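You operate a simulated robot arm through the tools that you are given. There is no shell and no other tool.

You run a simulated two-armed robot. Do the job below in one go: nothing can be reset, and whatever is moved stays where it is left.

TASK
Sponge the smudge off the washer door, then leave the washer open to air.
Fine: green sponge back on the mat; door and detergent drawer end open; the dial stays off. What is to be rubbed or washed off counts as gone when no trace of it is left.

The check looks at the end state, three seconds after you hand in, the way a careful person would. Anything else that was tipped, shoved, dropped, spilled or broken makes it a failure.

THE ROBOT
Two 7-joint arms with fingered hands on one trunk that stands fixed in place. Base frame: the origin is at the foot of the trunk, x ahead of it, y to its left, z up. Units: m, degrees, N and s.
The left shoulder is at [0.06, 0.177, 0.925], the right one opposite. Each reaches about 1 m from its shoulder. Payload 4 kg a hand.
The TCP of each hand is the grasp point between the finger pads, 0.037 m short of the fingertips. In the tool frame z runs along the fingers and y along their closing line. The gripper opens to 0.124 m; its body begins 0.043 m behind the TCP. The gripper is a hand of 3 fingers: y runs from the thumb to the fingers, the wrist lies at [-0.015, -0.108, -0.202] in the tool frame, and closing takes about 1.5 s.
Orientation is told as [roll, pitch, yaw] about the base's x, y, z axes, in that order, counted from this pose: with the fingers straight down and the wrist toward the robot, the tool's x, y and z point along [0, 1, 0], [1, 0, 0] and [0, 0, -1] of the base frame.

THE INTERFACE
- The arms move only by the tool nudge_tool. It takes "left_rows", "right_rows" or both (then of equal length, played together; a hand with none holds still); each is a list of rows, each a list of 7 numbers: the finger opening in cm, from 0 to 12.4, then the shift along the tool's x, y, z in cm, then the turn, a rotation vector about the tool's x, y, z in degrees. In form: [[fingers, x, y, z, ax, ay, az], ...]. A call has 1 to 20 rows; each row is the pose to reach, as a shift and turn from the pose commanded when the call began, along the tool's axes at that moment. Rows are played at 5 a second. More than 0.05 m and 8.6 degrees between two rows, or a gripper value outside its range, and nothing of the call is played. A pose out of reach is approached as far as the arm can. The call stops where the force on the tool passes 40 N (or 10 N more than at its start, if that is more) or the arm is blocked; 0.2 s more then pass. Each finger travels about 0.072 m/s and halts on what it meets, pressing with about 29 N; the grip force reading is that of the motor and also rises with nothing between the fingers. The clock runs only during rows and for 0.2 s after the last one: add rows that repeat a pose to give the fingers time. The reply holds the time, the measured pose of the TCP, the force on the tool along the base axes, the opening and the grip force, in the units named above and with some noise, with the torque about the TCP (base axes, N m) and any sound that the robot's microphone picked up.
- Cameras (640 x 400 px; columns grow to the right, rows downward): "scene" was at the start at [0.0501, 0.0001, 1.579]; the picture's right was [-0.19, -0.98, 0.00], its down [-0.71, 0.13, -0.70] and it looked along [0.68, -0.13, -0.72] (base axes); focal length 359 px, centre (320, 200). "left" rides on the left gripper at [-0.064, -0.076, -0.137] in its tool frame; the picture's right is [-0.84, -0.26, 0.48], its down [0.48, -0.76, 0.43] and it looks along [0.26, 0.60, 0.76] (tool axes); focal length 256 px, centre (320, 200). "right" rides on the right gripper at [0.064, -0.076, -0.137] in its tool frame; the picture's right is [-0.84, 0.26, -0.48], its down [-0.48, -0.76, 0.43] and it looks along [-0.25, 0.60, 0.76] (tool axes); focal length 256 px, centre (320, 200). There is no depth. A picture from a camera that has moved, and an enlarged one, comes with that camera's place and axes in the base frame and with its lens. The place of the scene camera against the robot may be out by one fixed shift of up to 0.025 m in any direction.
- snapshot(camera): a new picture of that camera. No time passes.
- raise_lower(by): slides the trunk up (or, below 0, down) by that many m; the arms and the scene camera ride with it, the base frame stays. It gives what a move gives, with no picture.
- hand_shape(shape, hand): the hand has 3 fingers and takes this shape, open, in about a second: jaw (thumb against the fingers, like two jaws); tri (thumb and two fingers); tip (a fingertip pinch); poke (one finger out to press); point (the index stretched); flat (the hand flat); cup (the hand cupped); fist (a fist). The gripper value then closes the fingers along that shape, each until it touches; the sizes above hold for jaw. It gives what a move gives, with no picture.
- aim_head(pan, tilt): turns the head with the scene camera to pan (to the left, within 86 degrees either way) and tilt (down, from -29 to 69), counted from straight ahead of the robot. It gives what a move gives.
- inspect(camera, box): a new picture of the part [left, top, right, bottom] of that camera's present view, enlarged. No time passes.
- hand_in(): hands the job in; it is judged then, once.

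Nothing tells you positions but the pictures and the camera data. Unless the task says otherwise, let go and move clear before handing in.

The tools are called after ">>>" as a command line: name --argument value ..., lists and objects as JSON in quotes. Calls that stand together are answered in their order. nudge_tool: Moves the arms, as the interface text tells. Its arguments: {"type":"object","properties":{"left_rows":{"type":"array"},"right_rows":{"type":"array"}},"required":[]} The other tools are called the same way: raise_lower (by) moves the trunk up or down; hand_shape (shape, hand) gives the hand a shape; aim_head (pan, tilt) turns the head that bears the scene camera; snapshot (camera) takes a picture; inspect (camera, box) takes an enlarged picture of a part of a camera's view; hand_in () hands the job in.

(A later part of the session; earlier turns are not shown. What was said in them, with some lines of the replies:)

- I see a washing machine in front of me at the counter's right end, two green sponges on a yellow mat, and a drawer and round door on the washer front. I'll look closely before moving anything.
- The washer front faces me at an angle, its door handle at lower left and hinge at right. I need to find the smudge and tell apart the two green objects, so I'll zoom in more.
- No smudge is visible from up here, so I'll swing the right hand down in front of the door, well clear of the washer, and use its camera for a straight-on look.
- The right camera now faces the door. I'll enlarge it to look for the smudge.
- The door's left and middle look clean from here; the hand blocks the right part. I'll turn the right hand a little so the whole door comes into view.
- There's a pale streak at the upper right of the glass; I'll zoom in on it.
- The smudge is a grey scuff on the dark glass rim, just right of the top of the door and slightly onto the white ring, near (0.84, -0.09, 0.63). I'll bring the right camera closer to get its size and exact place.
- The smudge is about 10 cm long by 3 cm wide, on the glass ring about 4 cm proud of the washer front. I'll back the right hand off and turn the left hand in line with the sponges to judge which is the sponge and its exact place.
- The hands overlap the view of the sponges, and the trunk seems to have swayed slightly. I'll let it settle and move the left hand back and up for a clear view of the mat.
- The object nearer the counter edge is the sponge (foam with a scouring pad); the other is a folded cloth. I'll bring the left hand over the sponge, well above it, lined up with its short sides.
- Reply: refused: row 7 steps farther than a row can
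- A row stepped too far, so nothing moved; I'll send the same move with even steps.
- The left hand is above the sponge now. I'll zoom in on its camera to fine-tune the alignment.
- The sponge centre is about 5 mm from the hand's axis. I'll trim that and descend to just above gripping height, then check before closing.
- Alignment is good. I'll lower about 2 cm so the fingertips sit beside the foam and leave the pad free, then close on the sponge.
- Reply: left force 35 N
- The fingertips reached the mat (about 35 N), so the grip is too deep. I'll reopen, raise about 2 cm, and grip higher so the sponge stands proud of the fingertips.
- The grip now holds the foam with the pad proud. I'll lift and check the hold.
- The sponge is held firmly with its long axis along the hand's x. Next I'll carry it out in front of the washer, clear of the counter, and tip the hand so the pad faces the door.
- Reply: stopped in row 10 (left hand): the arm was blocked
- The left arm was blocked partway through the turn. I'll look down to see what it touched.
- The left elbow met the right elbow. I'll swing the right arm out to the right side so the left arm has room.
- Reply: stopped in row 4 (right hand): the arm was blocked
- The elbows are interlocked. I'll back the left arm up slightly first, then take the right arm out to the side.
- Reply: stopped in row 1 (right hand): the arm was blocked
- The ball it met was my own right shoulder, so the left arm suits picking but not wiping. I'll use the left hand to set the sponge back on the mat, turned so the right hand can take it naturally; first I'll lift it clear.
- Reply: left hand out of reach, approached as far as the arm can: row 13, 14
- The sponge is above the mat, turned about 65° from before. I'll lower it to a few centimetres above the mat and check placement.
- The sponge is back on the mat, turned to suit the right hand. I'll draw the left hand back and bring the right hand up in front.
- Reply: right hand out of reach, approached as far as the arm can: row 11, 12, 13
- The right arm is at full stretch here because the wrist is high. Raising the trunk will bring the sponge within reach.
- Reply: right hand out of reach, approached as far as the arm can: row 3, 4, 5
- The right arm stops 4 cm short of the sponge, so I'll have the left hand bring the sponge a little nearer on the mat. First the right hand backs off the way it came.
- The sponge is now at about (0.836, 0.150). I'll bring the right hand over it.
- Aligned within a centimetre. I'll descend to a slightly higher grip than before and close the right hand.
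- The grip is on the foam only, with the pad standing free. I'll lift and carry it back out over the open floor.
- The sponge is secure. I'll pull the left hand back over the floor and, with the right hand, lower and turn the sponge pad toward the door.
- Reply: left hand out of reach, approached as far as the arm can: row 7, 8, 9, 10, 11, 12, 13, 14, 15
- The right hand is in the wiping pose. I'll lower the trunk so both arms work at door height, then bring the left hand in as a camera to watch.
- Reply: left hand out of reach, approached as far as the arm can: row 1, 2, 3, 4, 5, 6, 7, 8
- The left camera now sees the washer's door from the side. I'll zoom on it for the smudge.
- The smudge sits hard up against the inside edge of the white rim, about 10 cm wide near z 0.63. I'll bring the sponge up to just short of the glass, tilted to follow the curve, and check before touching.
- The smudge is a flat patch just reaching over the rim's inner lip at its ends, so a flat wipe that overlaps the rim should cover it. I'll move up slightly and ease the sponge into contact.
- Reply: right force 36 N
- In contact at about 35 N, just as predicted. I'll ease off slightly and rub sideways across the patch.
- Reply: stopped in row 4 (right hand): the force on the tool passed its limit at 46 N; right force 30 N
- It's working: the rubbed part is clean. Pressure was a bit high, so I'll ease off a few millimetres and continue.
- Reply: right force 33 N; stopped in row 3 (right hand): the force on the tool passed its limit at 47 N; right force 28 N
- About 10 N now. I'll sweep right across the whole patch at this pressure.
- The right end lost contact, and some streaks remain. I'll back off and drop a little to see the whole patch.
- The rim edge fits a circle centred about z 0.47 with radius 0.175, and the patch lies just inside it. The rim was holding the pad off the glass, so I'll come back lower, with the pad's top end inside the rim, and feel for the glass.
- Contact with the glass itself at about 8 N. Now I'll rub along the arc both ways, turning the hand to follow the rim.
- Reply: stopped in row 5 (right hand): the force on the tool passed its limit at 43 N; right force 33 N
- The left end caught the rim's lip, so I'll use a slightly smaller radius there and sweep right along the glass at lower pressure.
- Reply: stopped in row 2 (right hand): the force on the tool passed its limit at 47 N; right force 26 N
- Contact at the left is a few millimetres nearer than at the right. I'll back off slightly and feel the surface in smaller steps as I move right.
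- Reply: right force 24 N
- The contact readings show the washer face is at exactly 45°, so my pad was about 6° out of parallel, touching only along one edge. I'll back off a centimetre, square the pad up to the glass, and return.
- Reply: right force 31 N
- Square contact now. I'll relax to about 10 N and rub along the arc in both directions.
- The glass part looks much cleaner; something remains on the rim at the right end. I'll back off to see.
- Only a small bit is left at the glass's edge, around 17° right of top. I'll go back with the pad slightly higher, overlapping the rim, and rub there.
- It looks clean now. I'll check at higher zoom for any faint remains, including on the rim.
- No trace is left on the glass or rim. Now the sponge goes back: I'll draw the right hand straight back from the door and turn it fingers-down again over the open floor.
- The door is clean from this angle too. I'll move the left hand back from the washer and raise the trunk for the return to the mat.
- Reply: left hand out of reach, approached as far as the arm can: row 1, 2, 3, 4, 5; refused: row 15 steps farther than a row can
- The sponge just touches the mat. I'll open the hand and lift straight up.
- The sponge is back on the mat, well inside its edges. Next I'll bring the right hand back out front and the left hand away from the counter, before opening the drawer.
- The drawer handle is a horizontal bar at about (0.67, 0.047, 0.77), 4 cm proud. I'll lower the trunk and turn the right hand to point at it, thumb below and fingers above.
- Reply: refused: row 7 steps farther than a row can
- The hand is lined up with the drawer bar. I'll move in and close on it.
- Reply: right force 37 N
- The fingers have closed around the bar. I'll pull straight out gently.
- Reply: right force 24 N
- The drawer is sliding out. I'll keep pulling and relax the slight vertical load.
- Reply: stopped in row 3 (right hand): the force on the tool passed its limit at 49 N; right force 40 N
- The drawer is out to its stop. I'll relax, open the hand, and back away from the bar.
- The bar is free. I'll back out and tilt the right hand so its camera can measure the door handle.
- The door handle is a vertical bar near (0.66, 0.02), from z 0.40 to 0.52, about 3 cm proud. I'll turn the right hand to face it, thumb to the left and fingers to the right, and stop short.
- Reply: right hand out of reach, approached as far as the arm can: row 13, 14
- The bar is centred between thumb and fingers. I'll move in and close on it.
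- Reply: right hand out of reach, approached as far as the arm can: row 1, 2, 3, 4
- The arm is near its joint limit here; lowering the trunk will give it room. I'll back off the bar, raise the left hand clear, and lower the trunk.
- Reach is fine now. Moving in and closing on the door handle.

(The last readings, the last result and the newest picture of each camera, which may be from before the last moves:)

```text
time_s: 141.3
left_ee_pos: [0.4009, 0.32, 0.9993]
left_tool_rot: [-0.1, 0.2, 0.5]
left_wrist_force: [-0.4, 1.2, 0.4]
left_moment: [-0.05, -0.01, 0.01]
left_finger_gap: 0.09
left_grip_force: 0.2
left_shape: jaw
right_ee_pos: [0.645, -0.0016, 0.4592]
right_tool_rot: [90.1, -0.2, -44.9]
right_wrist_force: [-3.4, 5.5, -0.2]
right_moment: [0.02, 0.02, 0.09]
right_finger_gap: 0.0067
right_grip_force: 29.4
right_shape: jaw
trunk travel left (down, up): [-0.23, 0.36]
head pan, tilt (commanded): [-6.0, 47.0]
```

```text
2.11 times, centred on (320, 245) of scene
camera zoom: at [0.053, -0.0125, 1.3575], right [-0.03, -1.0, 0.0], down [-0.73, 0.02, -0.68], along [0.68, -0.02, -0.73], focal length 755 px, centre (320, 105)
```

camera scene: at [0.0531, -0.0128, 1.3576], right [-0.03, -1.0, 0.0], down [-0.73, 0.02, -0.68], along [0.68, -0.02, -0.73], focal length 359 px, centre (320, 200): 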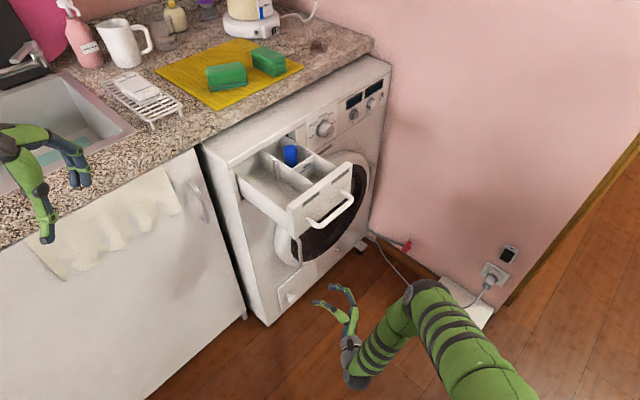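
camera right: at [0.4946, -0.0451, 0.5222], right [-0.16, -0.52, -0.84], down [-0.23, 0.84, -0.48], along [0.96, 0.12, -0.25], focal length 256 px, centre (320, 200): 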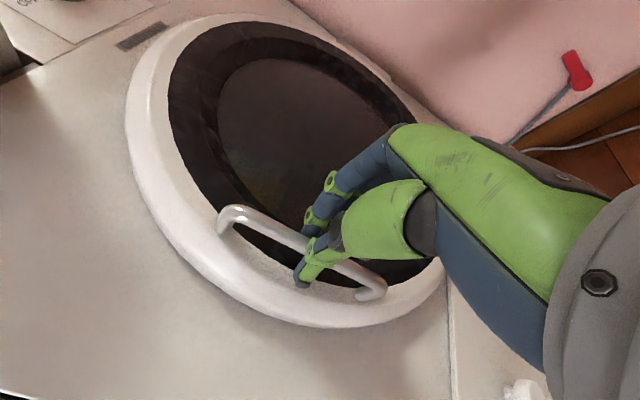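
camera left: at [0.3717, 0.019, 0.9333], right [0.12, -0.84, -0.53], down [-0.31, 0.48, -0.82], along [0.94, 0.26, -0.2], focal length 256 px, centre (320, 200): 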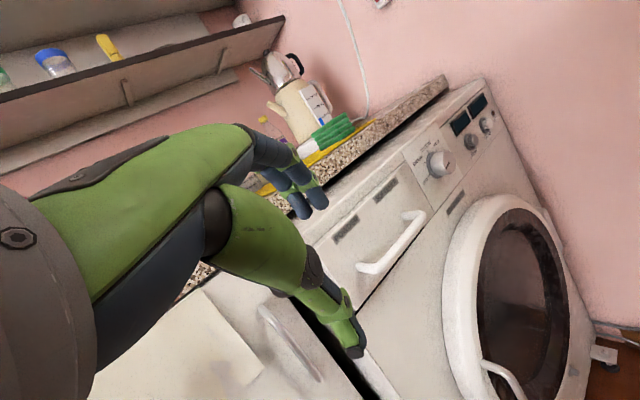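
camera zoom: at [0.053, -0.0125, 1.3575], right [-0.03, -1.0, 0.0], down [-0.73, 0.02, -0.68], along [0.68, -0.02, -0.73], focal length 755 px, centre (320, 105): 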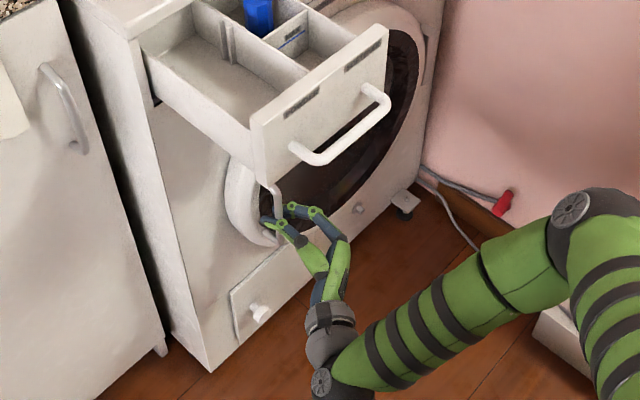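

The bar is enclosed. I'll pull along the door's arc about the hinge on the right, gently at first.

>>> nudge_tool --right_rows '[[0, 0, 0.15, -1.0, 1.5, 0, 0], [0, 0, 0.3, -2.0, 3, 0, 0], [0, 0, 0.6, -3.55, 5, 0, 0], [0, 0, 1.0, -5.3, 7.5, 0, 0], [0, 0, 1.5, -7.0, 10, 0, 0]]'

>>> snapshot --camera "right"

>>> inspect --camera "scene" --box '[220, 150, 420, 340]'

```text
time_s: 142.6
left_ee_pos: [0.4021, 0.3209, 1.0]
left_tool_rot: [-0.1, 0.0, 0.4]
left_wrist_force: [0.5, 0.7, -0.2]
left_moment: [0.01, -0.03, 0.0]
left_finger_gap: 0.09
left_grip_force: 0.0
left_shape: jaw
right_ee_pos: [0.6082, -0.0631, 0.4586]
right_tool_rot: [90.1, -0.2, -35.0]
right_wrist_force: [-10.7, 5.3, 1.7]
right_moment: [0.03, -0.03, 0.17]
right_finger_gap: 0.0065
right_grip_force: 29.0
right_shape: jaw
trunk travel left (down, up): [-0.23, 0.36]
head pan, tilt (commanded): [-6.0, 47.0]
```

```text
taken
camera right: at [0.4666, -0.1319, 0.522], right [-0.06, -0.54, -0.84], down [-0.37, 0.79, -0.48], along [0.93, 0.28, -0.25], focal length 256 px, centre (320, 200)
```

right: 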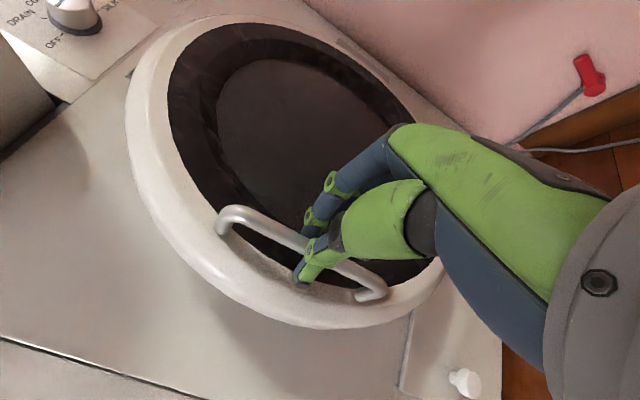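

```text
2.11 times, centred on (320, 245) of scene
camera zoom: at [0.0527, -0.0126, 1.3576], right [-0.03, -1.0, 0.0], down [-0.73, 0.02, -0.68], along [0.68, -0.02, -0.73], focal length 755 px, centre (320, 105)
```

zoom: 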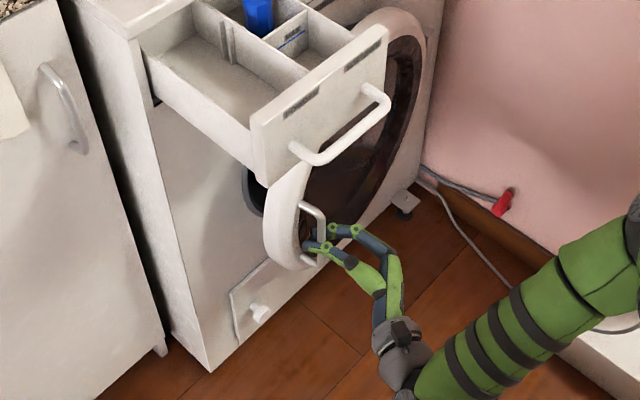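

The door is swinging open. I'll keep following its arc.

>>> nudge_tool --right_rows '[[0, 0, 0.15, -1.8, 2.5, 0, 0], [0, 0, 0.4, -3.65, 5, 0, 0], [0, 0, 0.75, -5.45, 7.5, 0, 0], [0, 0, 1.15, -7.25, 10, 0, 0], [0, 0, 1.65, -9.0, 12.5, 0, 0], [0, 0, 2.2, -10.8, 15, 0, 0], [0, 0, 2.85, -12.5, 17.5, 0, 0], [0, 0, 3.55, -14.2, 20, 0, 0]]'

>>> snapshot --camera "right"

>>> inspect --camera "scene" --box '[220, 150, 420, 340]'

```text
time_s: 144.3
left_ee_pos: [0.4027, 0.3192, 0.9991]
left_tool_rot: [-0.1, 0.3, 0.4]
left_wrist_force: [0.1, 0.5, 0.3]
left_moment: [0.02, -0.01, 0.0]
left_finger_gap: 0.0899
left_grip_force: 0.0
left_shape: jaw
right_ee_pos: [0.5567, -0.2015, 0.459]
right_tool_rot: [89.9, -0.2, -15.1]
right_wrist_force: [19.4, -3.5, -6.0]
right_moment: [0.01, 0.27, -0.46]
right_finger_gap: 0.0006
right_grip_force: 28.8
right_shape: jaw
trunk travel left (down, up): [-0.23, 0.36]
head pan, tilt (commanded): [-6.0, 47.0]
```

```text
taken
camera right: at [0.4473, -0.3137, 0.5228], right [0.12, -0.53, -0.84], down [-0.62, 0.62, -0.49], along [0.78, 0.58, -0.25], focal length 256 px, centre (320, 200)
```

right: 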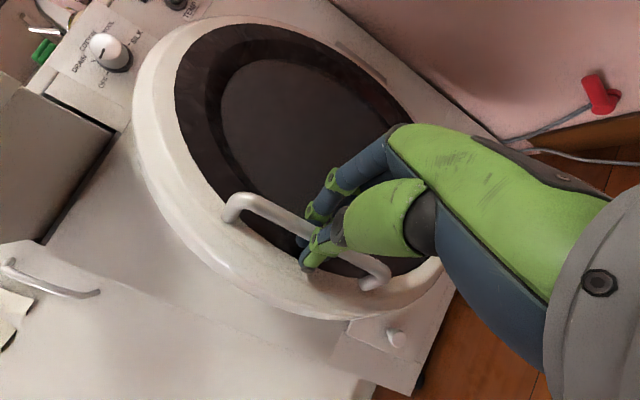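

```text
2.11 times, centred on (320, 245) of scene
camera zoom: at [0.0545, -0.013, 1.3574], right [-0.03, -1.0, 0.0], down [-0.73, 0.02, -0.68], along [0.68, -0.02, -0.73], focal length 755 px, centre (320, 105)
```

zoom: 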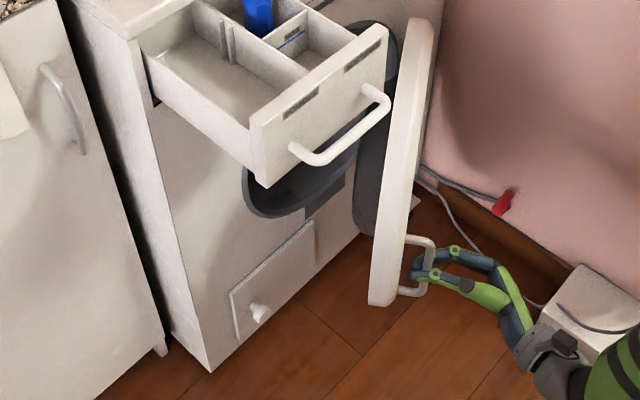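

>>> nudge_tool --right_rows '[[0, 0, 0.6, -1.2, 2, 0, 0], [0, 0, 1.0, -3.0, 4.5, 0, 0], [0, 0, 1.5, -4.9, 7, 0, 0], [0, 0, 2.0, -6.7, 9.5, 0, 0], [0, 0, 2.6, -8.5, 12, 0, 0], [0, 0, 3.2, -10.2, 14.5, 0, 0], [0, 0, 3.9, -12, 17, 0, 0], [0, 0, 4.8, -13.7, 20, 0, 0]]'

>>> snapshot --camera "right"

>>> snapshot --camera "scene"

```text
time_s: 146.2
left_ee_pos: [0.4021, 0.3198, 0.9994]
left_tool_rot: [-0.1, 0.2, 0.6]
left_wrist_force: [0.3, 0.8, -0.8]
left_moment: [-0.02, -0.04, 0.01]
left_finger_gap: 0.0897
left_grip_force: 0.0
left_shape: jaw
right_ee_pos: [0.5677, -0.345, 0.4598]
right_tool_rot: [90.0, -0.2, 5.1]
right_wrist_force: [16.6, 3.5, -8.4]
right_moment: [-0.2, 0.26, -0.34]
right_finger_gap: 0.0
right_grip_force: 29.2
right_shape: jaw
trunk travel left (down, up): [-0.23, 0.36]
head pan, tilt (commanded): [-6.0, 47.0]
```

```text
taken
camera right: at [0.5031, -0.4882, 0.5233], right [0.3, -0.46, -0.84], down [-0.79, 0.37, -0.49], along [0.53, 0.81, -0.25], focal length 256 px, centre (320, 200)
```

right: 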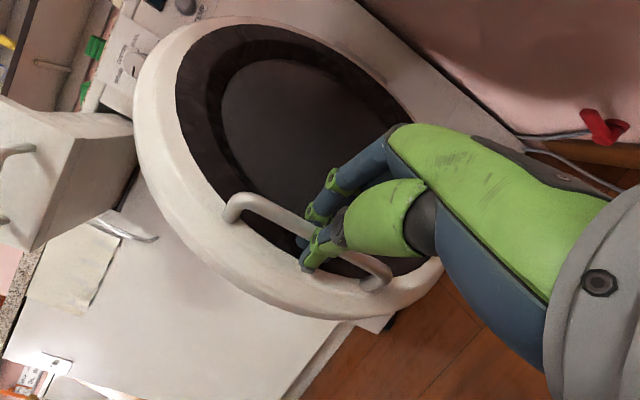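

```text
taken
camera scene: at [0.0544, -0.013, 1.3575], right [-0.03, -1.0, 0.0], down [-0.73, 0.02, -0.68], along [0.68, -0.02, -0.73], focal length 359 px, centre (320, 200)
```

scene: 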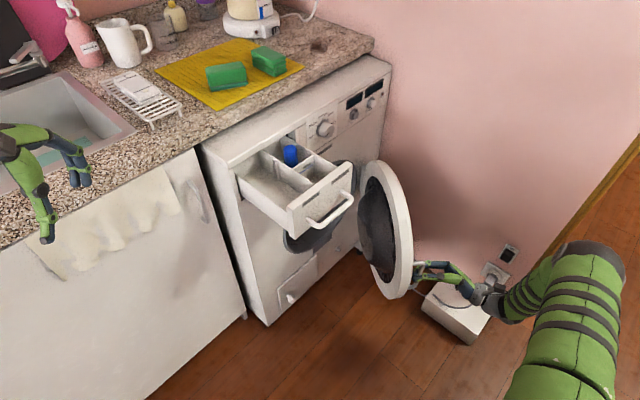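

The door is about 50° open. I'll keep swinging it, letting the bar turn in my grip so the wrist stays within reach.

>>> nudge_tool --right_rows '[[0, 0, 0.5, -1.8, 1.3, 0, 0], [0, 0, 0.9, -3.9, 2.7, 0, 0], [0, 0, 1.5, -6.1, 4, 0, 0], [0, 0, 2.2, -8.3, 5.3, 0, 0], [0, 0, 3.0, -10.4, 6.7, 0, 0], [0, 0, 3.9, -12.5, 8, 0, 0]]'

>>> snapshot --camera "right"

>>> snapshot --camera "scene"

```text
time_s: 147.6
left_ee_pos: [0.4011, 0.32, 0.9987]
left_tool_rot: [-0.1, 0.1, 0.5]
left_wrist_force: [0.7, 1.1, 0.0]
left_moment: [-0.01, 0.0, 0.02]
left_finger_gap: 0.0901
left_grip_force: 0.1
left_shape: jaw
right_ee_pos: [0.6155, -0.4648, 0.4582]
right_tool_rot: [89.9, -0.1, 12.9]
right_wrist_force: [13.9, 8.2, -0.5]
right_moment: [-0.05, 0.14, -0.19]
right_finger_gap: 0.0
right_grip_force: 29.7
right_shape: jaw
trunk travel left (down, up): [-0.23, 0.36]
head pan, tilt (commanded): [-6.0, 47.0]
```

```text
taken
camera right: at [0.5715, -0.6161, 0.5228], right [0.36, -0.41, -0.84], down [-0.84, 0.25, -0.48], along [0.41, 0.88, -0.26], focal length 256 px, centre (320, 200)
```

right: 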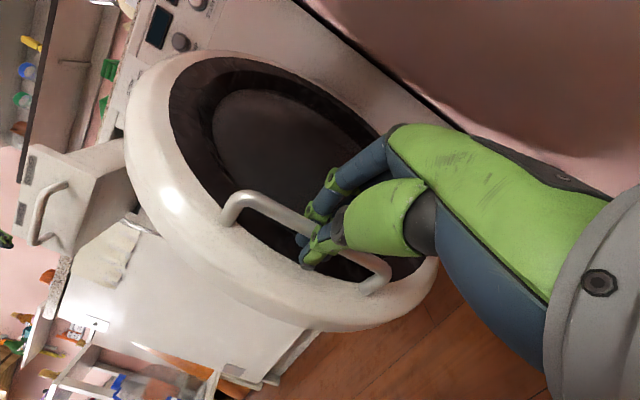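

```text
taken
camera scene: at [0.0538, -0.0124, 1.3577], right [-0.03, -1.0, 0.0], down [-0.73, 0.02, -0.68], along [0.68, -0.02, -0.73], focal length 359 px, centre (320, 200)
```

scene: 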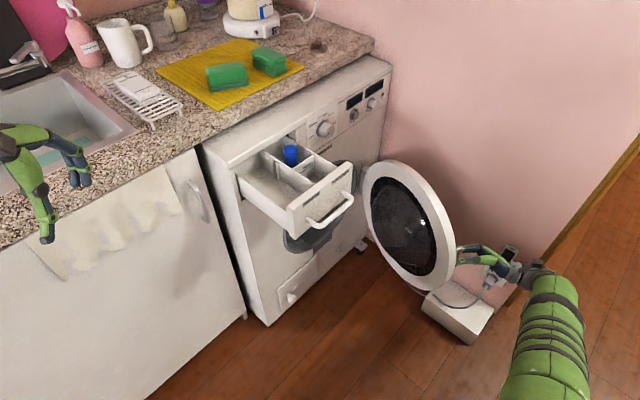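

The door now stands about 74° open, judging by the handle's arc. I'll open the fingers, back off the bar, and look at the door's inside.

>>> nudge_tool --right_rows '[[1.5, 0, 0, 0, 0, 0, 0], [3, 0, 0, 0, 0, 0, 0], [4.5, 0, 0, 0, 0, 0, 0], [6, 0, 0, 0, 0, 0, 0], [6, 0, 0, 0, 0, 0, 0], [6, 0, 0, -1.5, 0, 0, 0], [6, 0, 0, -3, 0, 0, 0], [6, 0, 0, -4.5, 0, 0, 0]]'

>>> snapshot --camera "scene"

>>> inspect --camera "scene" --box '[330, 140, 530, 350]'

>>> snapshot --camera "right"

```text
time_s: 149.3
left_ee_pos: [0.4018, 0.3194, 0.9998]
left_tool_rot: [-0.1, 0.2, 0.4]
left_wrist_force: [-0.2, 1.0, -0.6]
left_moment: [-0.03, 0.02, 0.02]
left_finger_gap: 0.0899
left_grip_force: 0.1
left_shape: jaw
right_ee_pos: [0.6076, -0.4824, 0.4646]
right_tool_rot: [89.9, -0.2, 12.9]
right_wrist_force: [3.4, 1.7, -1.3]
right_moment: [-0.02, 0.03, -0.09]
right_finger_gap: 0.0618
right_grip_force: 0.0
right_shape: jaw
right hand out of reach, approached as far as the arm can: row 6, 7, 8
trunk travel left (down, up): [-0.23, 0.36]
head pan, tilt (commanded): [-6.0, 47.0]
```

```text
taken
camera scene: at [0.0535, -0.0127, 1.3575], right [-0.03, -1.0, 0.0], down [-0.73, 0.02, -0.68], along [0.68, -0.02, -0.73], focal length 359 px, centre (320, 200)
```

scene: 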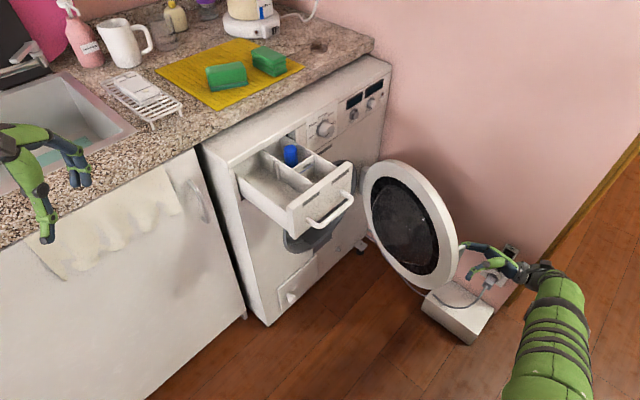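

```text
1.90 times, centred on (430, 245) of scene
camera zoom: at [0.0535, -0.0127, 1.3575], right [-0.03, -1.0, 0.0], down [-0.73, 0.02, -0.68], along [0.68, -0.02, -0.73], focal length 683 px, centre (110, 114)
```

zoom: 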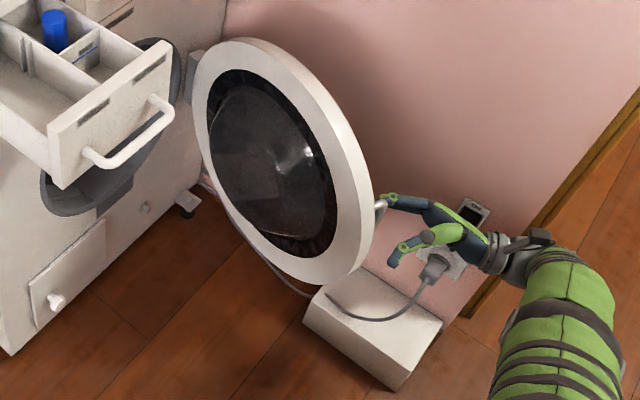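

```text
taken
camera right: at [0.564, -0.6327, 0.5293], right [0.36, -0.41, -0.84], down [-0.84, 0.25, -0.49], along [0.41, 0.87, -0.26], focal length 256 px, centre (320, 200)
```

right: 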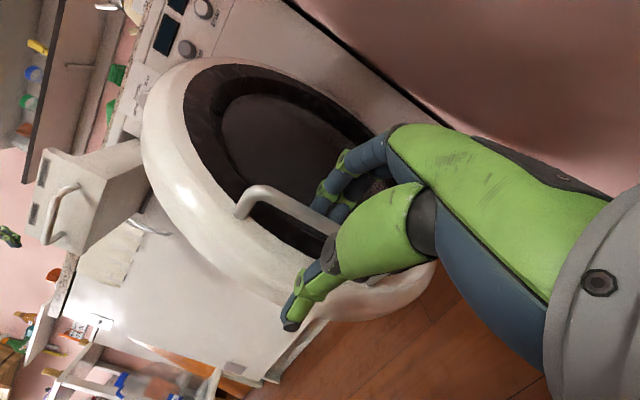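

The bar is nearly clear but the arm is at its reach limit, so I'll slide up past the top of the bar and then draw back toward me.

>>> nudge_tool --right_rows '[[6, 2.5, 0, 0, 0, 0, 0], [6, 5, 0, 0, 0, 0, 0], [6, 7.5, 0, 0, 0, 0, 0], [6, 10, 0, 0, 0, 0, 0], [6, 11, 0, -1, 0, 0, 0], [6, 11, 0, -2.5, -3, 0, 0], [6, 11, -2, -4, -8, 0, 0]]'

>>> snapshot --camera "right"

>>> inspect --camera "scene" --box '[330, 140, 530, 350]'

```text
time_s: 150.9
left_ee_pos: [0.4006, 0.3194, 0.9997]
left_tool_rot: [-0.1, 0.3, 0.5]
left_wrist_force: [0.6, -0.3, 0.7]
left_moment: [0.0, 0.02, 0.01]
left_finger_gap: 0.0899
left_grip_force: 0.0
left_shape: jaw
right_ee_pos: [0.5971, -0.5251, 0.5749]
right_tool_rot: [89.9, -0.1, 5.0]
right_wrist_force: [0.1, -0.4, 0.5]
right_moment: [0.0, 0.01, 0.01]
right_finger_gap: 0.0602
right_grip_force: 0.1
right_shape: jaw
trunk travel left (down, up): [-0.23, 0.36]
head pan, tilt (commanded): [-6.0, 47.0]
```

```text
taken
camera right: at [0.5338, -0.6678, 0.6394], right [0.3, -0.46, -0.84], down [-0.79, 0.37, -0.49], along [0.53, 0.81, -0.25], focal length 256 px, centre (320, 200)
```

right: 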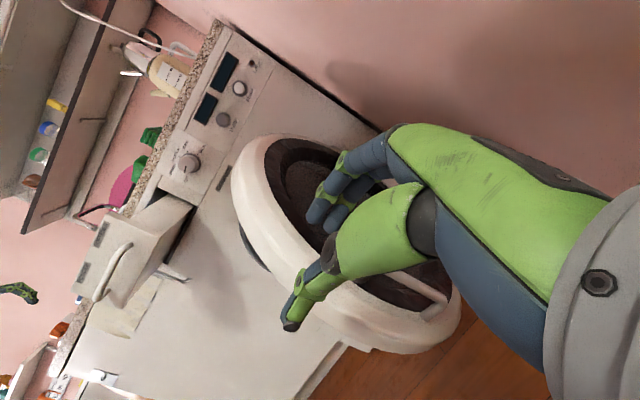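

```text
1.90 times, centred on (430, 245) of scene
camera zoom: at [0.0533, -0.0128, 1.3575], right [-0.03, -1.0, 0.0], down [-0.73, 0.02, -0.68], along [0.68, -0.02, -0.73], focal length 683 px, centre (110, 114)
```

zoom: 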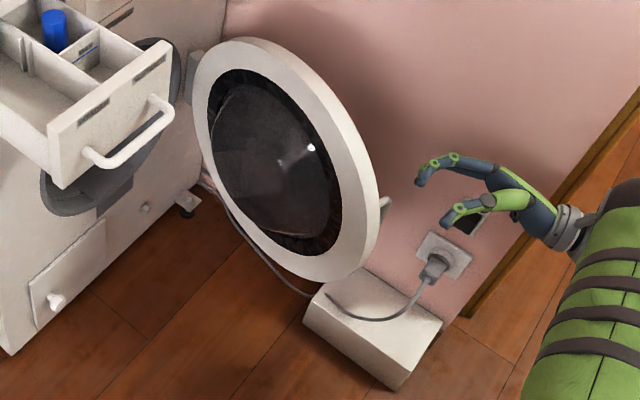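

The hand is clear. To leave the door wide open, I'll come around the free edge and nudge it a little further from the inside; first I move the hand toward me and turn it forward.

>>> nudge_tool --right_rows '[[6, -1.8, -3.6, 0.0, -8, 0, 0], [5, -3.6, -7.2, 0.2, -16, 0, 0], [4, -5.4, -10.8, 0.6, -24, 0, 0], [3, -7.2, -14.4, 1.1, -32, 0, 0], [2, -9, -17.9, 1.6, -40, 0, 0], [0, -9, -17.9, 1.6, -40, 0, 0]]'

>>> snapshot --camera "scene"

```text
time_s: 152.3
left_ee_pos: [0.4009, 0.3191, 0.9987]
left_tool_rot: [-0.1, 0.2, 0.3]
left_wrist_force: [0.3, 0.5, -0.7]
left_moment: [0.02, 0.0, -0.01]
left_finger_gap: 0.0898
left_grip_force: 0.0
left_shape: jaw
right_ee_pos: [0.4195, -0.5228, 0.4824]
right_tool_rot: [90.1, -0.3, -35.1]
right_wrist_force: [0.4, -0.4, -0.4]
right_moment: [-0.01, 0.0, 0.0]
right_finger_gap: 0.0003
right_grip_force: 14.1
right_shape: jaw
trunk travel left (down, up): [-0.23, 0.36]
head pan, tilt (commanded): [-6.0, 47.0]
```

```text
taken
camera scene: at [0.053, -0.013, 1.3575], right [-0.03, -1.0, 0.0], down [-0.73, 0.02, -0.68], along [0.68, -0.02, -0.73], focal length 359 px, centre (320, 200)
```

scene: 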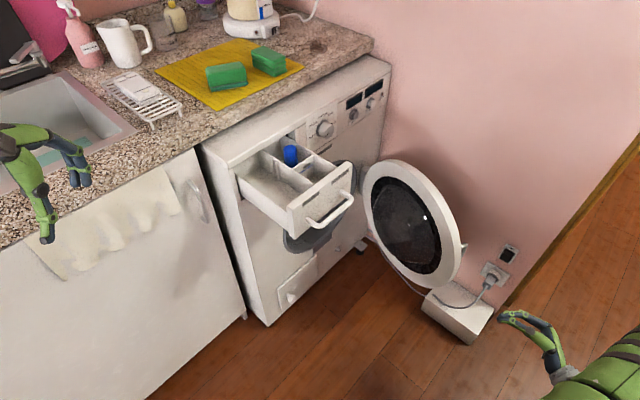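

>>> nudge_tool --right_rows '[[0, 0, -1.9, 3.2, -6.7, 0, 0], [0, 0, -3.7, 6.5, -13.3, 0, 0], [0, 0, -5.6, 9.7, -20, 0, 0], [0, 0, -7.4, 12.9, -26.7, 0, 0], [0, 0, -9.3, 16.2, -33.3, 0, 0], [0, 0, -11.16, 19.4, -40, 0, 0], [0, 0, -11.16, 19.4, -40, 0, 0]]'

>>> snapshot --camera "scene"

>>> snapshot --camera "right"

```text
time_s: 153.9
left_ee_pos: [0.4006, 0.3177, 0.9988]
left_tool_rot: [-0.1, 0.2, 0.4]
left_wrist_force: [0.7, -0.7, -0.2]
left_moment: [0.01, 0.01, 0.01]
left_finger_gap: 0.0899
left_grip_force: 0.0
left_shape: jaw
right_ee_pos: [0.4398, -0.3027, 0.4834]
right_tool_rot: [90.2, -0.1, -75.2]
right_wrist_force: [0.1, 0.1, -0.4]
right_moment: [0.0, -0.01, 0.01]
right_finger_gap: 0.0
right_grip_force: 28.9
right_shape: jaw
trunk travel left (down, up): [-0.23, 0.36]
head pan, tilt (commanded): [-6.0, 47.0]
```

```text
taken
camera scene: at [0.0532, -0.0128, 1.3575], right [-0.03, -1.0, 0.0], down [-0.73, 0.02, -0.68], along [0.68, -0.02, -0.73], focal length 359 px, centre (320, 200)
```

scene: 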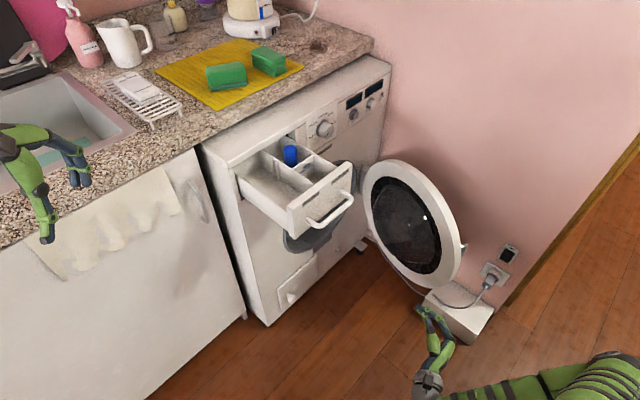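

```text
taken
camera right: at [0.2883, -0.265, 0.5468], right [-0.4, -0.37, -0.84], down [0.23, 0.85, -0.48], along [0.89, -0.38, -0.25], focal length 256 px, centre (320, 200)
```

right: 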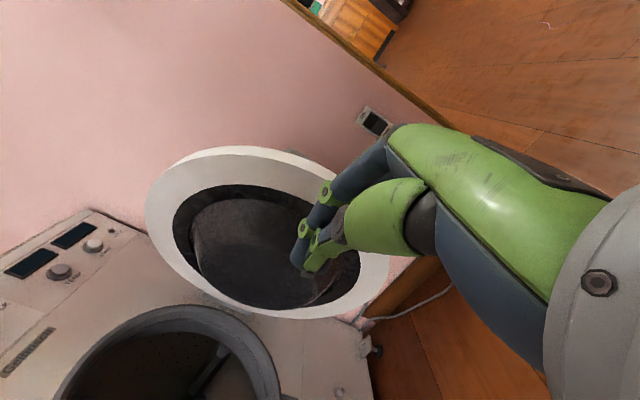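

>>> inspect --camera "right" --box '[130, 130, 400, 330]'

```text
2.00 times, centred on (265, 230) of right
camera zoom: at [0.2883, -0.265, 0.5468], right [-0.4, -0.37, -0.84], down [0.23, 0.85, -0.48], along [0.89, -0.38, -0.25], focal length 512 px, centre (430, 140)
```

zoom: 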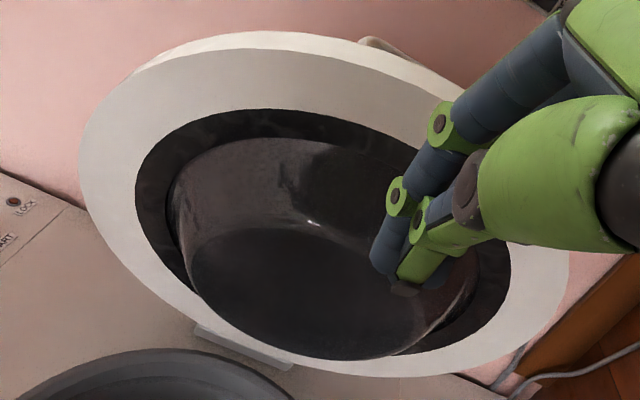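

The inside of the door is clean. I'll bring the closed fingers up beside the inner rim, then push gently outward along the arc.

>>> nudge_tool --right_rows '[[0, 0, 2.5, 4.2, 0, 0, 0], [0, 0, 4.5, 8.0, 0, 0, 0], [0, 0, 6.2, 9.5, 0, 0, 0], [0, 0, 8.0, 10, 0, 0, 0], [0, 0, 9.5, 10.4, 0, 0, 0]]'

>>> inspect --camera "scene" --box '[330, 140, 530, 350]'

>>> snapshot --camera "right"

```text
time_s: 155.2
left_ee_pos: [0.4005, 0.3191, 0.9998]
left_tool_rot: [-0.1, 0.2, 0.3]
left_wrist_force: [0.6, -0.3, -1.4]
left_moment: [-0.02, 0.0, 0.01]
left_finger_gap: 0.0899
left_grip_force: 0.0
left_shape: jaw
right_ee_pos: [0.5637, -0.3679, 0.4864]
right_tool_rot: [90.1, -0.1, -75.2]
right_wrist_force: [0.0, -0.6, -0.5]
right_moment: [0.0, -0.01, -0.01]
right_finger_gap: 0.0
right_grip_force: 28.9
right_shape: jaw
trunk travel left (down, up): [-0.23, 0.36]
head pan, tilt (commanded): [-6.0, 47.0]
```

```text
1.90 times, centred on (430, 245) of scene
camera zoom: at [0.0531, -0.0128, 1.3575], right [-0.03, -1.0, 0.0], down [-0.73, 0.02, -0.68], along [0.68, -0.02, -0.73], focal length 683 px, centre (110, 114)
```

zoom: 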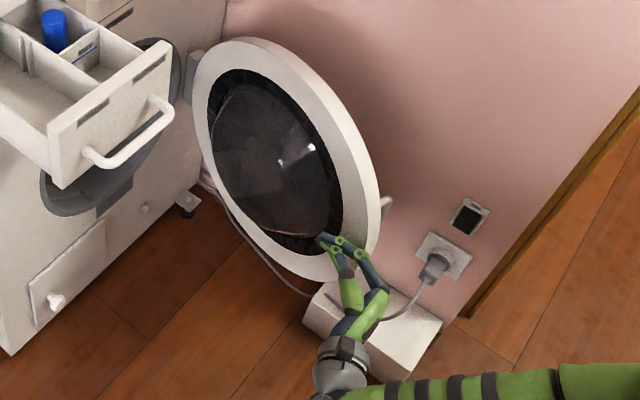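

```text
taken
camera right: at [0.4115, -0.3302, 0.5486], right [-0.4, -0.37, -0.84], down [0.23, 0.85, -0.48], along [0.89, -0.38, -0.25], focal length 256 px, centre (320, 200)
```

right: 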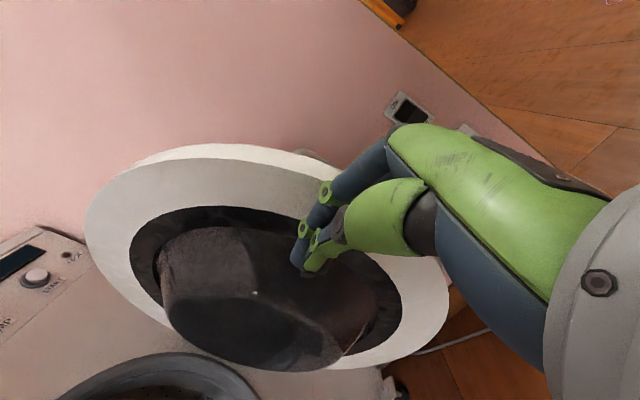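

>>> nudge_tool --right_rows '[[0, 0, 1.4, 0.3, 0, 0, 0], [0, 0, 2.9, 0.6, 0, 0, 0], [0, 0, 4.4, 1.0, 2, 0, 0], [0, 0, 5.9, 1.5, 4.5, 0, 0], [0, 0, 7.4, 2.0, 7, 0, 0]]'

>>> inspect --camera "scene" --box '[330, 140, 530, 350]'

>>> snapshot --camera "right"

```text
time_s: 156.3
left_ee_pos: [0.4017, 0.3181, 1.0005]
left_tool_rot: [-0.1, 0.2, 0.3]
left_wrist_force: [-0.1, 0.0, 0.1]
left_moment: [-0.01, 0.02, 0.03]
left_finger_gap: 0.0897
left_grip_force: 0.0
left_shape: jaw
right_ee_pos: [0.6014, -0.4335, 0.4857]
right_tool_rot: [90.1, -0.1, -68.0]
right_wrist_force: [-0.3, -0.8, -0.3]
right_moment: [0.02, 0.02, 0.02]
right_finger_gap: 0.0003
right_grip_force: 29.0
right_shape: jaw
trunk travel left (down, up): [-0.23, 0.36]
head pan, tilt (commanded): [-6.0, 47.0]
```

```text
1.90 times, centred on (430, 245) of scene
camera zoom: at [0.0531, -0.0128, 1.3575], right [-0.03, -1.0, 0.0], down [-0.73, 0.02, -0.68], along [0.68, -0.02, -0.73], focal length 683 px, centre (110, 114)
```

zoom: 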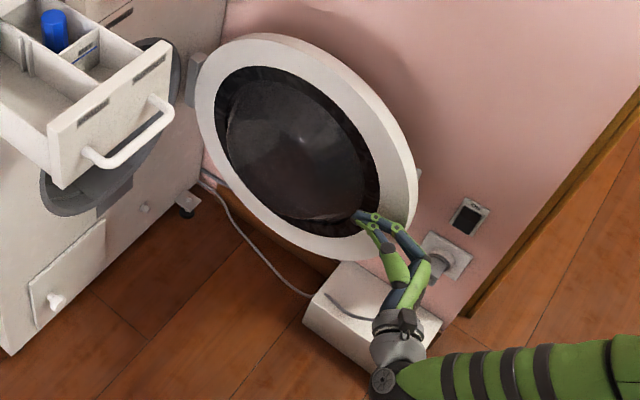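

```text
taken
camera right: at [0.4457, -0.4151, 0.5487], right [-0.35, -0.42, -0.84], down [0.12, 0.87, -0.48], along [0.93, -0.27, -0.25], focal length 256 px, centre (320, 200)
```

right: 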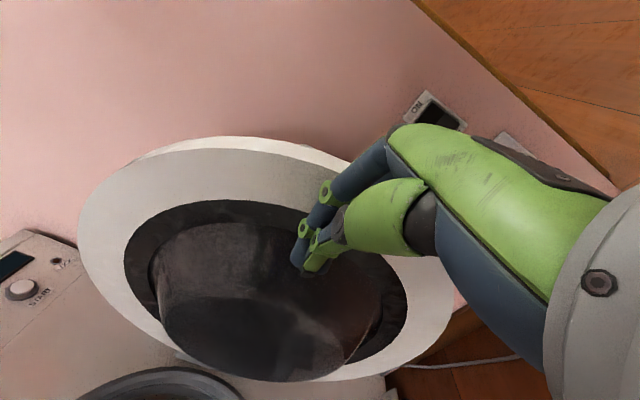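

The door has swung to roughly 90° with little force. I'll withdraw the hand the way it came and check that the door stays put.

>>> nudge_tool --right_rows '[[0, 0, -2.5, -0.5, 0, 0, 0], [0, 0, -5, -1.5, 0, 0, 0], [0, 0, -7.5, -4, 0, 0, 0], [0, 0, -9, -8, 0, 0, 0], [0, 0, -10, -12, 0, 0, 0], [1, 0, -10, -15, 0, 0, 0], [3, 0, -10, -15, 0, 0, 0]]'

>>> snapshot --camera "scene"

>>> snapshot --camera "right"

```text
time_s: 157.9
left_ee_pos: [0.401, 0.3189, 0.9998]
left_tool_rot: [-0.2, 0.3, 0.5]
left_wrist_force: [0.5, -0.3, 0.8]
left_moment: [0.0, -0.02, 0.02]
left_finger_gap: 0.09
left_grip_force: 0.0
left_shape: jaw
right_ee_pos: [0.4223, -0.3964, 0.4835]
right_tool_rot: [90.2, 0.0, -68.1]
right_wrist_force: [0.2, -0.6, 0.4]
right_moment: [0.0, -0.02, -0.02]
right_finger_gap: 0.0295
right_grip_force: 0.1
right_shape: jaw
trunk travel left (down, up): [-0.23, 0.36]
head pan, tilt (commanded): [-6.0, 47.0]
```

```text
taken
camera scene: at [0.053, -0.0129, 1.3575], right [-0.03, -1.0, 0.0], down [-0.73, 0.02, -0.68], along [0.68, -0.02, -0.73], focal length 359 px, centre (320, 200)
```

scene: 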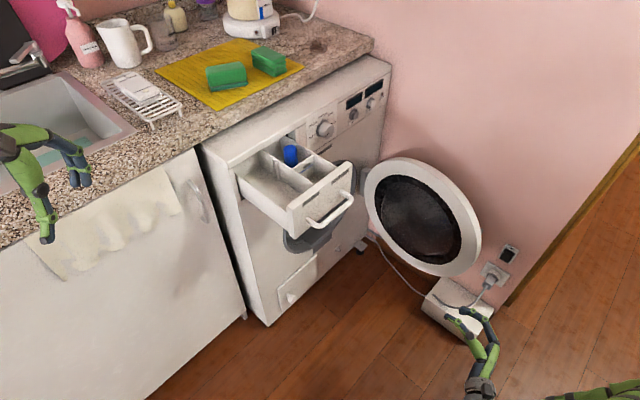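

```text
taken
camera right: at [0.2675, -0.3788, 0.5471], right [-0.35, -0.42, -0.84], down [0.12, 0.87, -0.48], along [0.93, -0.27, -0.25], focal length 256 px, centre (320, 200)
```

right: 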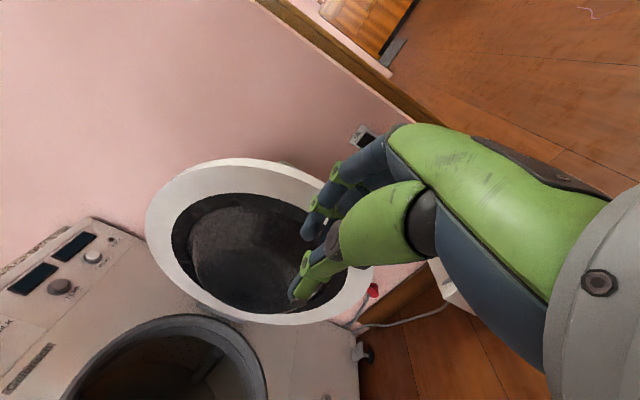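

The door stays wide open. I'll check the dial, drawer, sponge, and the rest of the scene closely.

>>> inspect --camera "scene" --box '[290, 85, 390, 150]'

>>> inspect --camera "scene" --box '[150, 20, 320, 120]'

>>> inspect --camera "scene" --box '[350, 150, 510, 340]'

>>> inspect --camera "right" --box '[0, 200, 140, 330]'

```text
6.15 times, centred on (340, 118) of scene
camera zoom: at [0.053, -0.0129, 1.3575], right [-0.03, -1.0, 0.0], down [-0.73, 0.02, -0.68], along [0.68, -0.02, -0.73], focal length 2207 px, centre (197, 708)
```

zoom: 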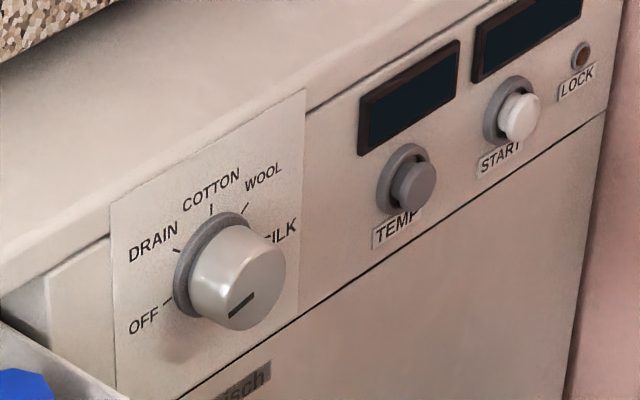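

```text
3.76 times, centred on (235, 70) of scene
camera zoom: at [0.053, -0.0129, 1.3575], right [-0.03, -1.0, 0.0], down [-0.73, 0.02, -0.68], along [0.68, -0.02, -0.73], focal length 1350 px, centre (640, 689)
```

zoom: 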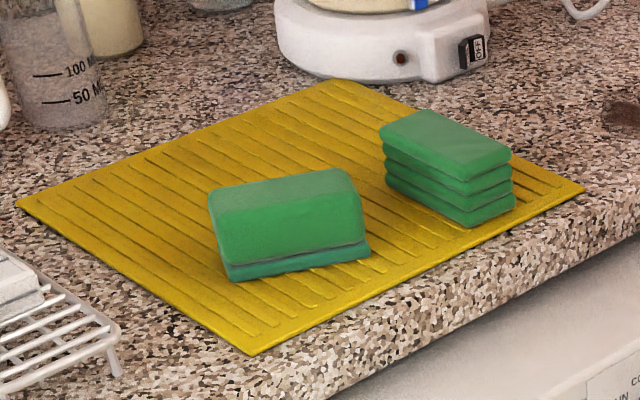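

```text
2.11 times, centred on (430, 245) of scene
camera zoom: at [0.053, -0.0129, 1.3575], right [-0.03, -1.0, 0.0], down [-0.73, 0.02, -0.68], along [0.68, -0.02, -0.73], focal length 755 px, centre (88, 105)
```

zoom: 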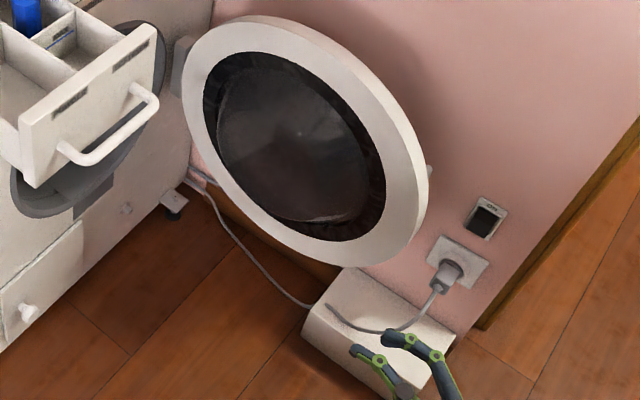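

```text
3.08 times, centred on (70, 265) of right
camera zoom: at [0.2675, -0.3788, 0.5471], right [-0.35, -0.42, -0.84], down [0.12, 0.87, -0.48], along [0.93, -0.27, -0.25], focal length 788 px, centre (1089, 0)
```

zoom: 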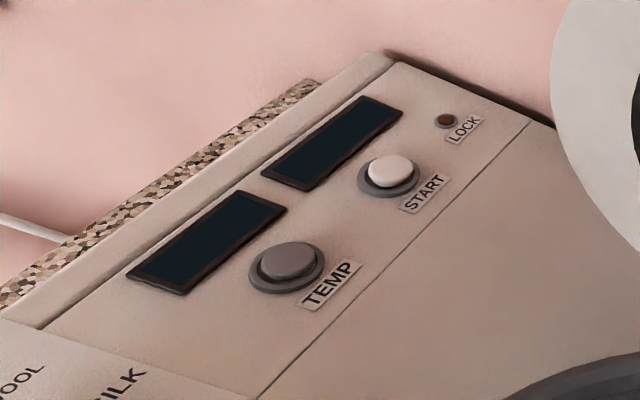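

Everything checks out: dial on OFF, sponge and cloth on the mat, drawer and door open, nothing else disturbed. I'll draw the right hand a bit further back and confirm nothing drifts.

>>> nudge_tool --right_rows '[[5, 0, -1, -3, 0, 0, 0], [7, 1, -2, -6, 0, 0, 0], [9, 2, -2, -6, 0, 0, 0], [9, 2, -2, -6, 0, 0, 0], [9, 2, -2, -6, 0, 0, 0], [9, 2, -2, -6, 0, 0, 0], [9, 2, -2, -6, 0, 0, 0], [9, 2, -2, -6, 0, 0, 0]]'

>>> snapshot --camera "scene"

>>> snapshot --camera "left"

```text
time_s: 159.8
left_ee_pos: [0.401, 0.3192, 1.0002]
left_tool_rot: [-0.2, 0.3, 0.3]
left_wrist_force: [-0.1, -0.6, 0.3]
left_moment: [0.01, -0.01, 0.0]
left_finger_gap: 0.0899
left_grip_force: 0.1
left_shape: jaw
right_ee_pos: [0.3607, -0.4009, 0.5038]
right_tool_rot: [90.0, -0.1, -68.1]
right_wrist_force: [-0.1, 0.0, -0.3]
right_moment: [-0.03, -0.02, -0.02]
right_finger_gap: 0.09
right_grip_force: 0.1
right_shape: jaw
trunk travel left (down, up): [-0.23, 0.36]
head pan, tilt (commanded): [-6.0, 47.0]
```

```text
taken
camera scene: at [0.0531, -0.0129, 1.3575], right [-0.03, -1.0, 0.0], down [-0.73, 0.02, -0.68], along [0.68, -0.02, -0.73], focal length 359 px, centre (320, 200)
```

scene: 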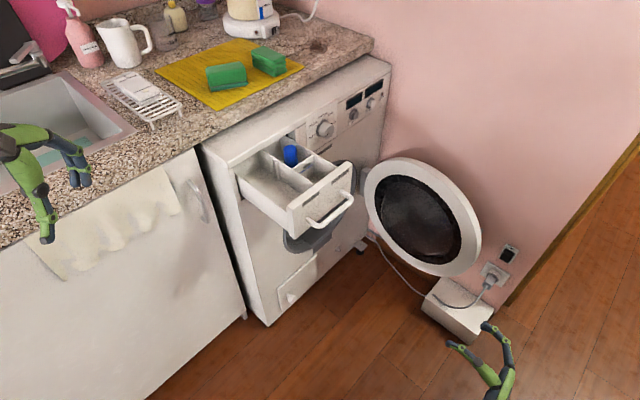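

```text
taken
camera left: at [0.3258, 0.2539, 1.1365], right [-0.25, -0.84, -0.48], down [-0.76, 0.48, -0.43], along [0.59, 0.26, -0.76], focal length 256 px, centre (320, 200)
```

left: 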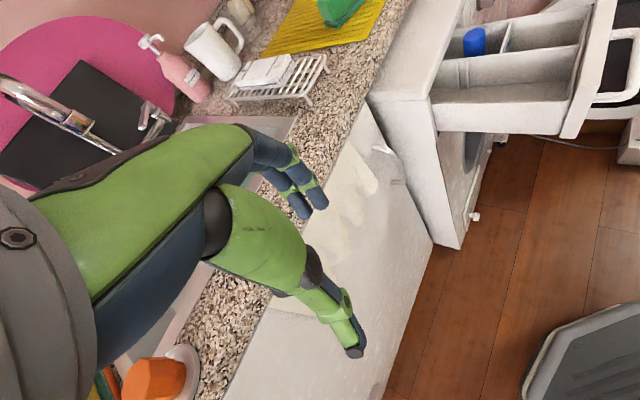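

The smudge is gone, with no trace in close-ups of the glass and rim from three angles. Everything held still in the last look: the sponge is on the mat, the drawer is out to its stop, the door is wide open, the dial is on OFF and both hands are clear. Handing in.

>>> hand_in

```text
The job is handed in.
```

The washer door is wiped clean and the washer is left open to air.

- **Smudge:** I rubbed it off the glass and rim with the sponge. Close-ups from three angles showed no trace. I couldn't recheck the outer face after opening the door, because it now faces the wall.
- **Sponge:** The green sponge is back on the mat, well inside its edges but turned from how it lay before. The folded cloth beside it was not touched.
- **Door:** It stands open at roughly 90°, by my estimate, and did not drift when I backed away.
- **Detergent drawer:** It is pulled out to its stop.
- **Dial:** It is still on OFF, and I didn't touch it.

I saw nothing else moved, tipped or spilled in the last pictures, and both hands are empty and clear.
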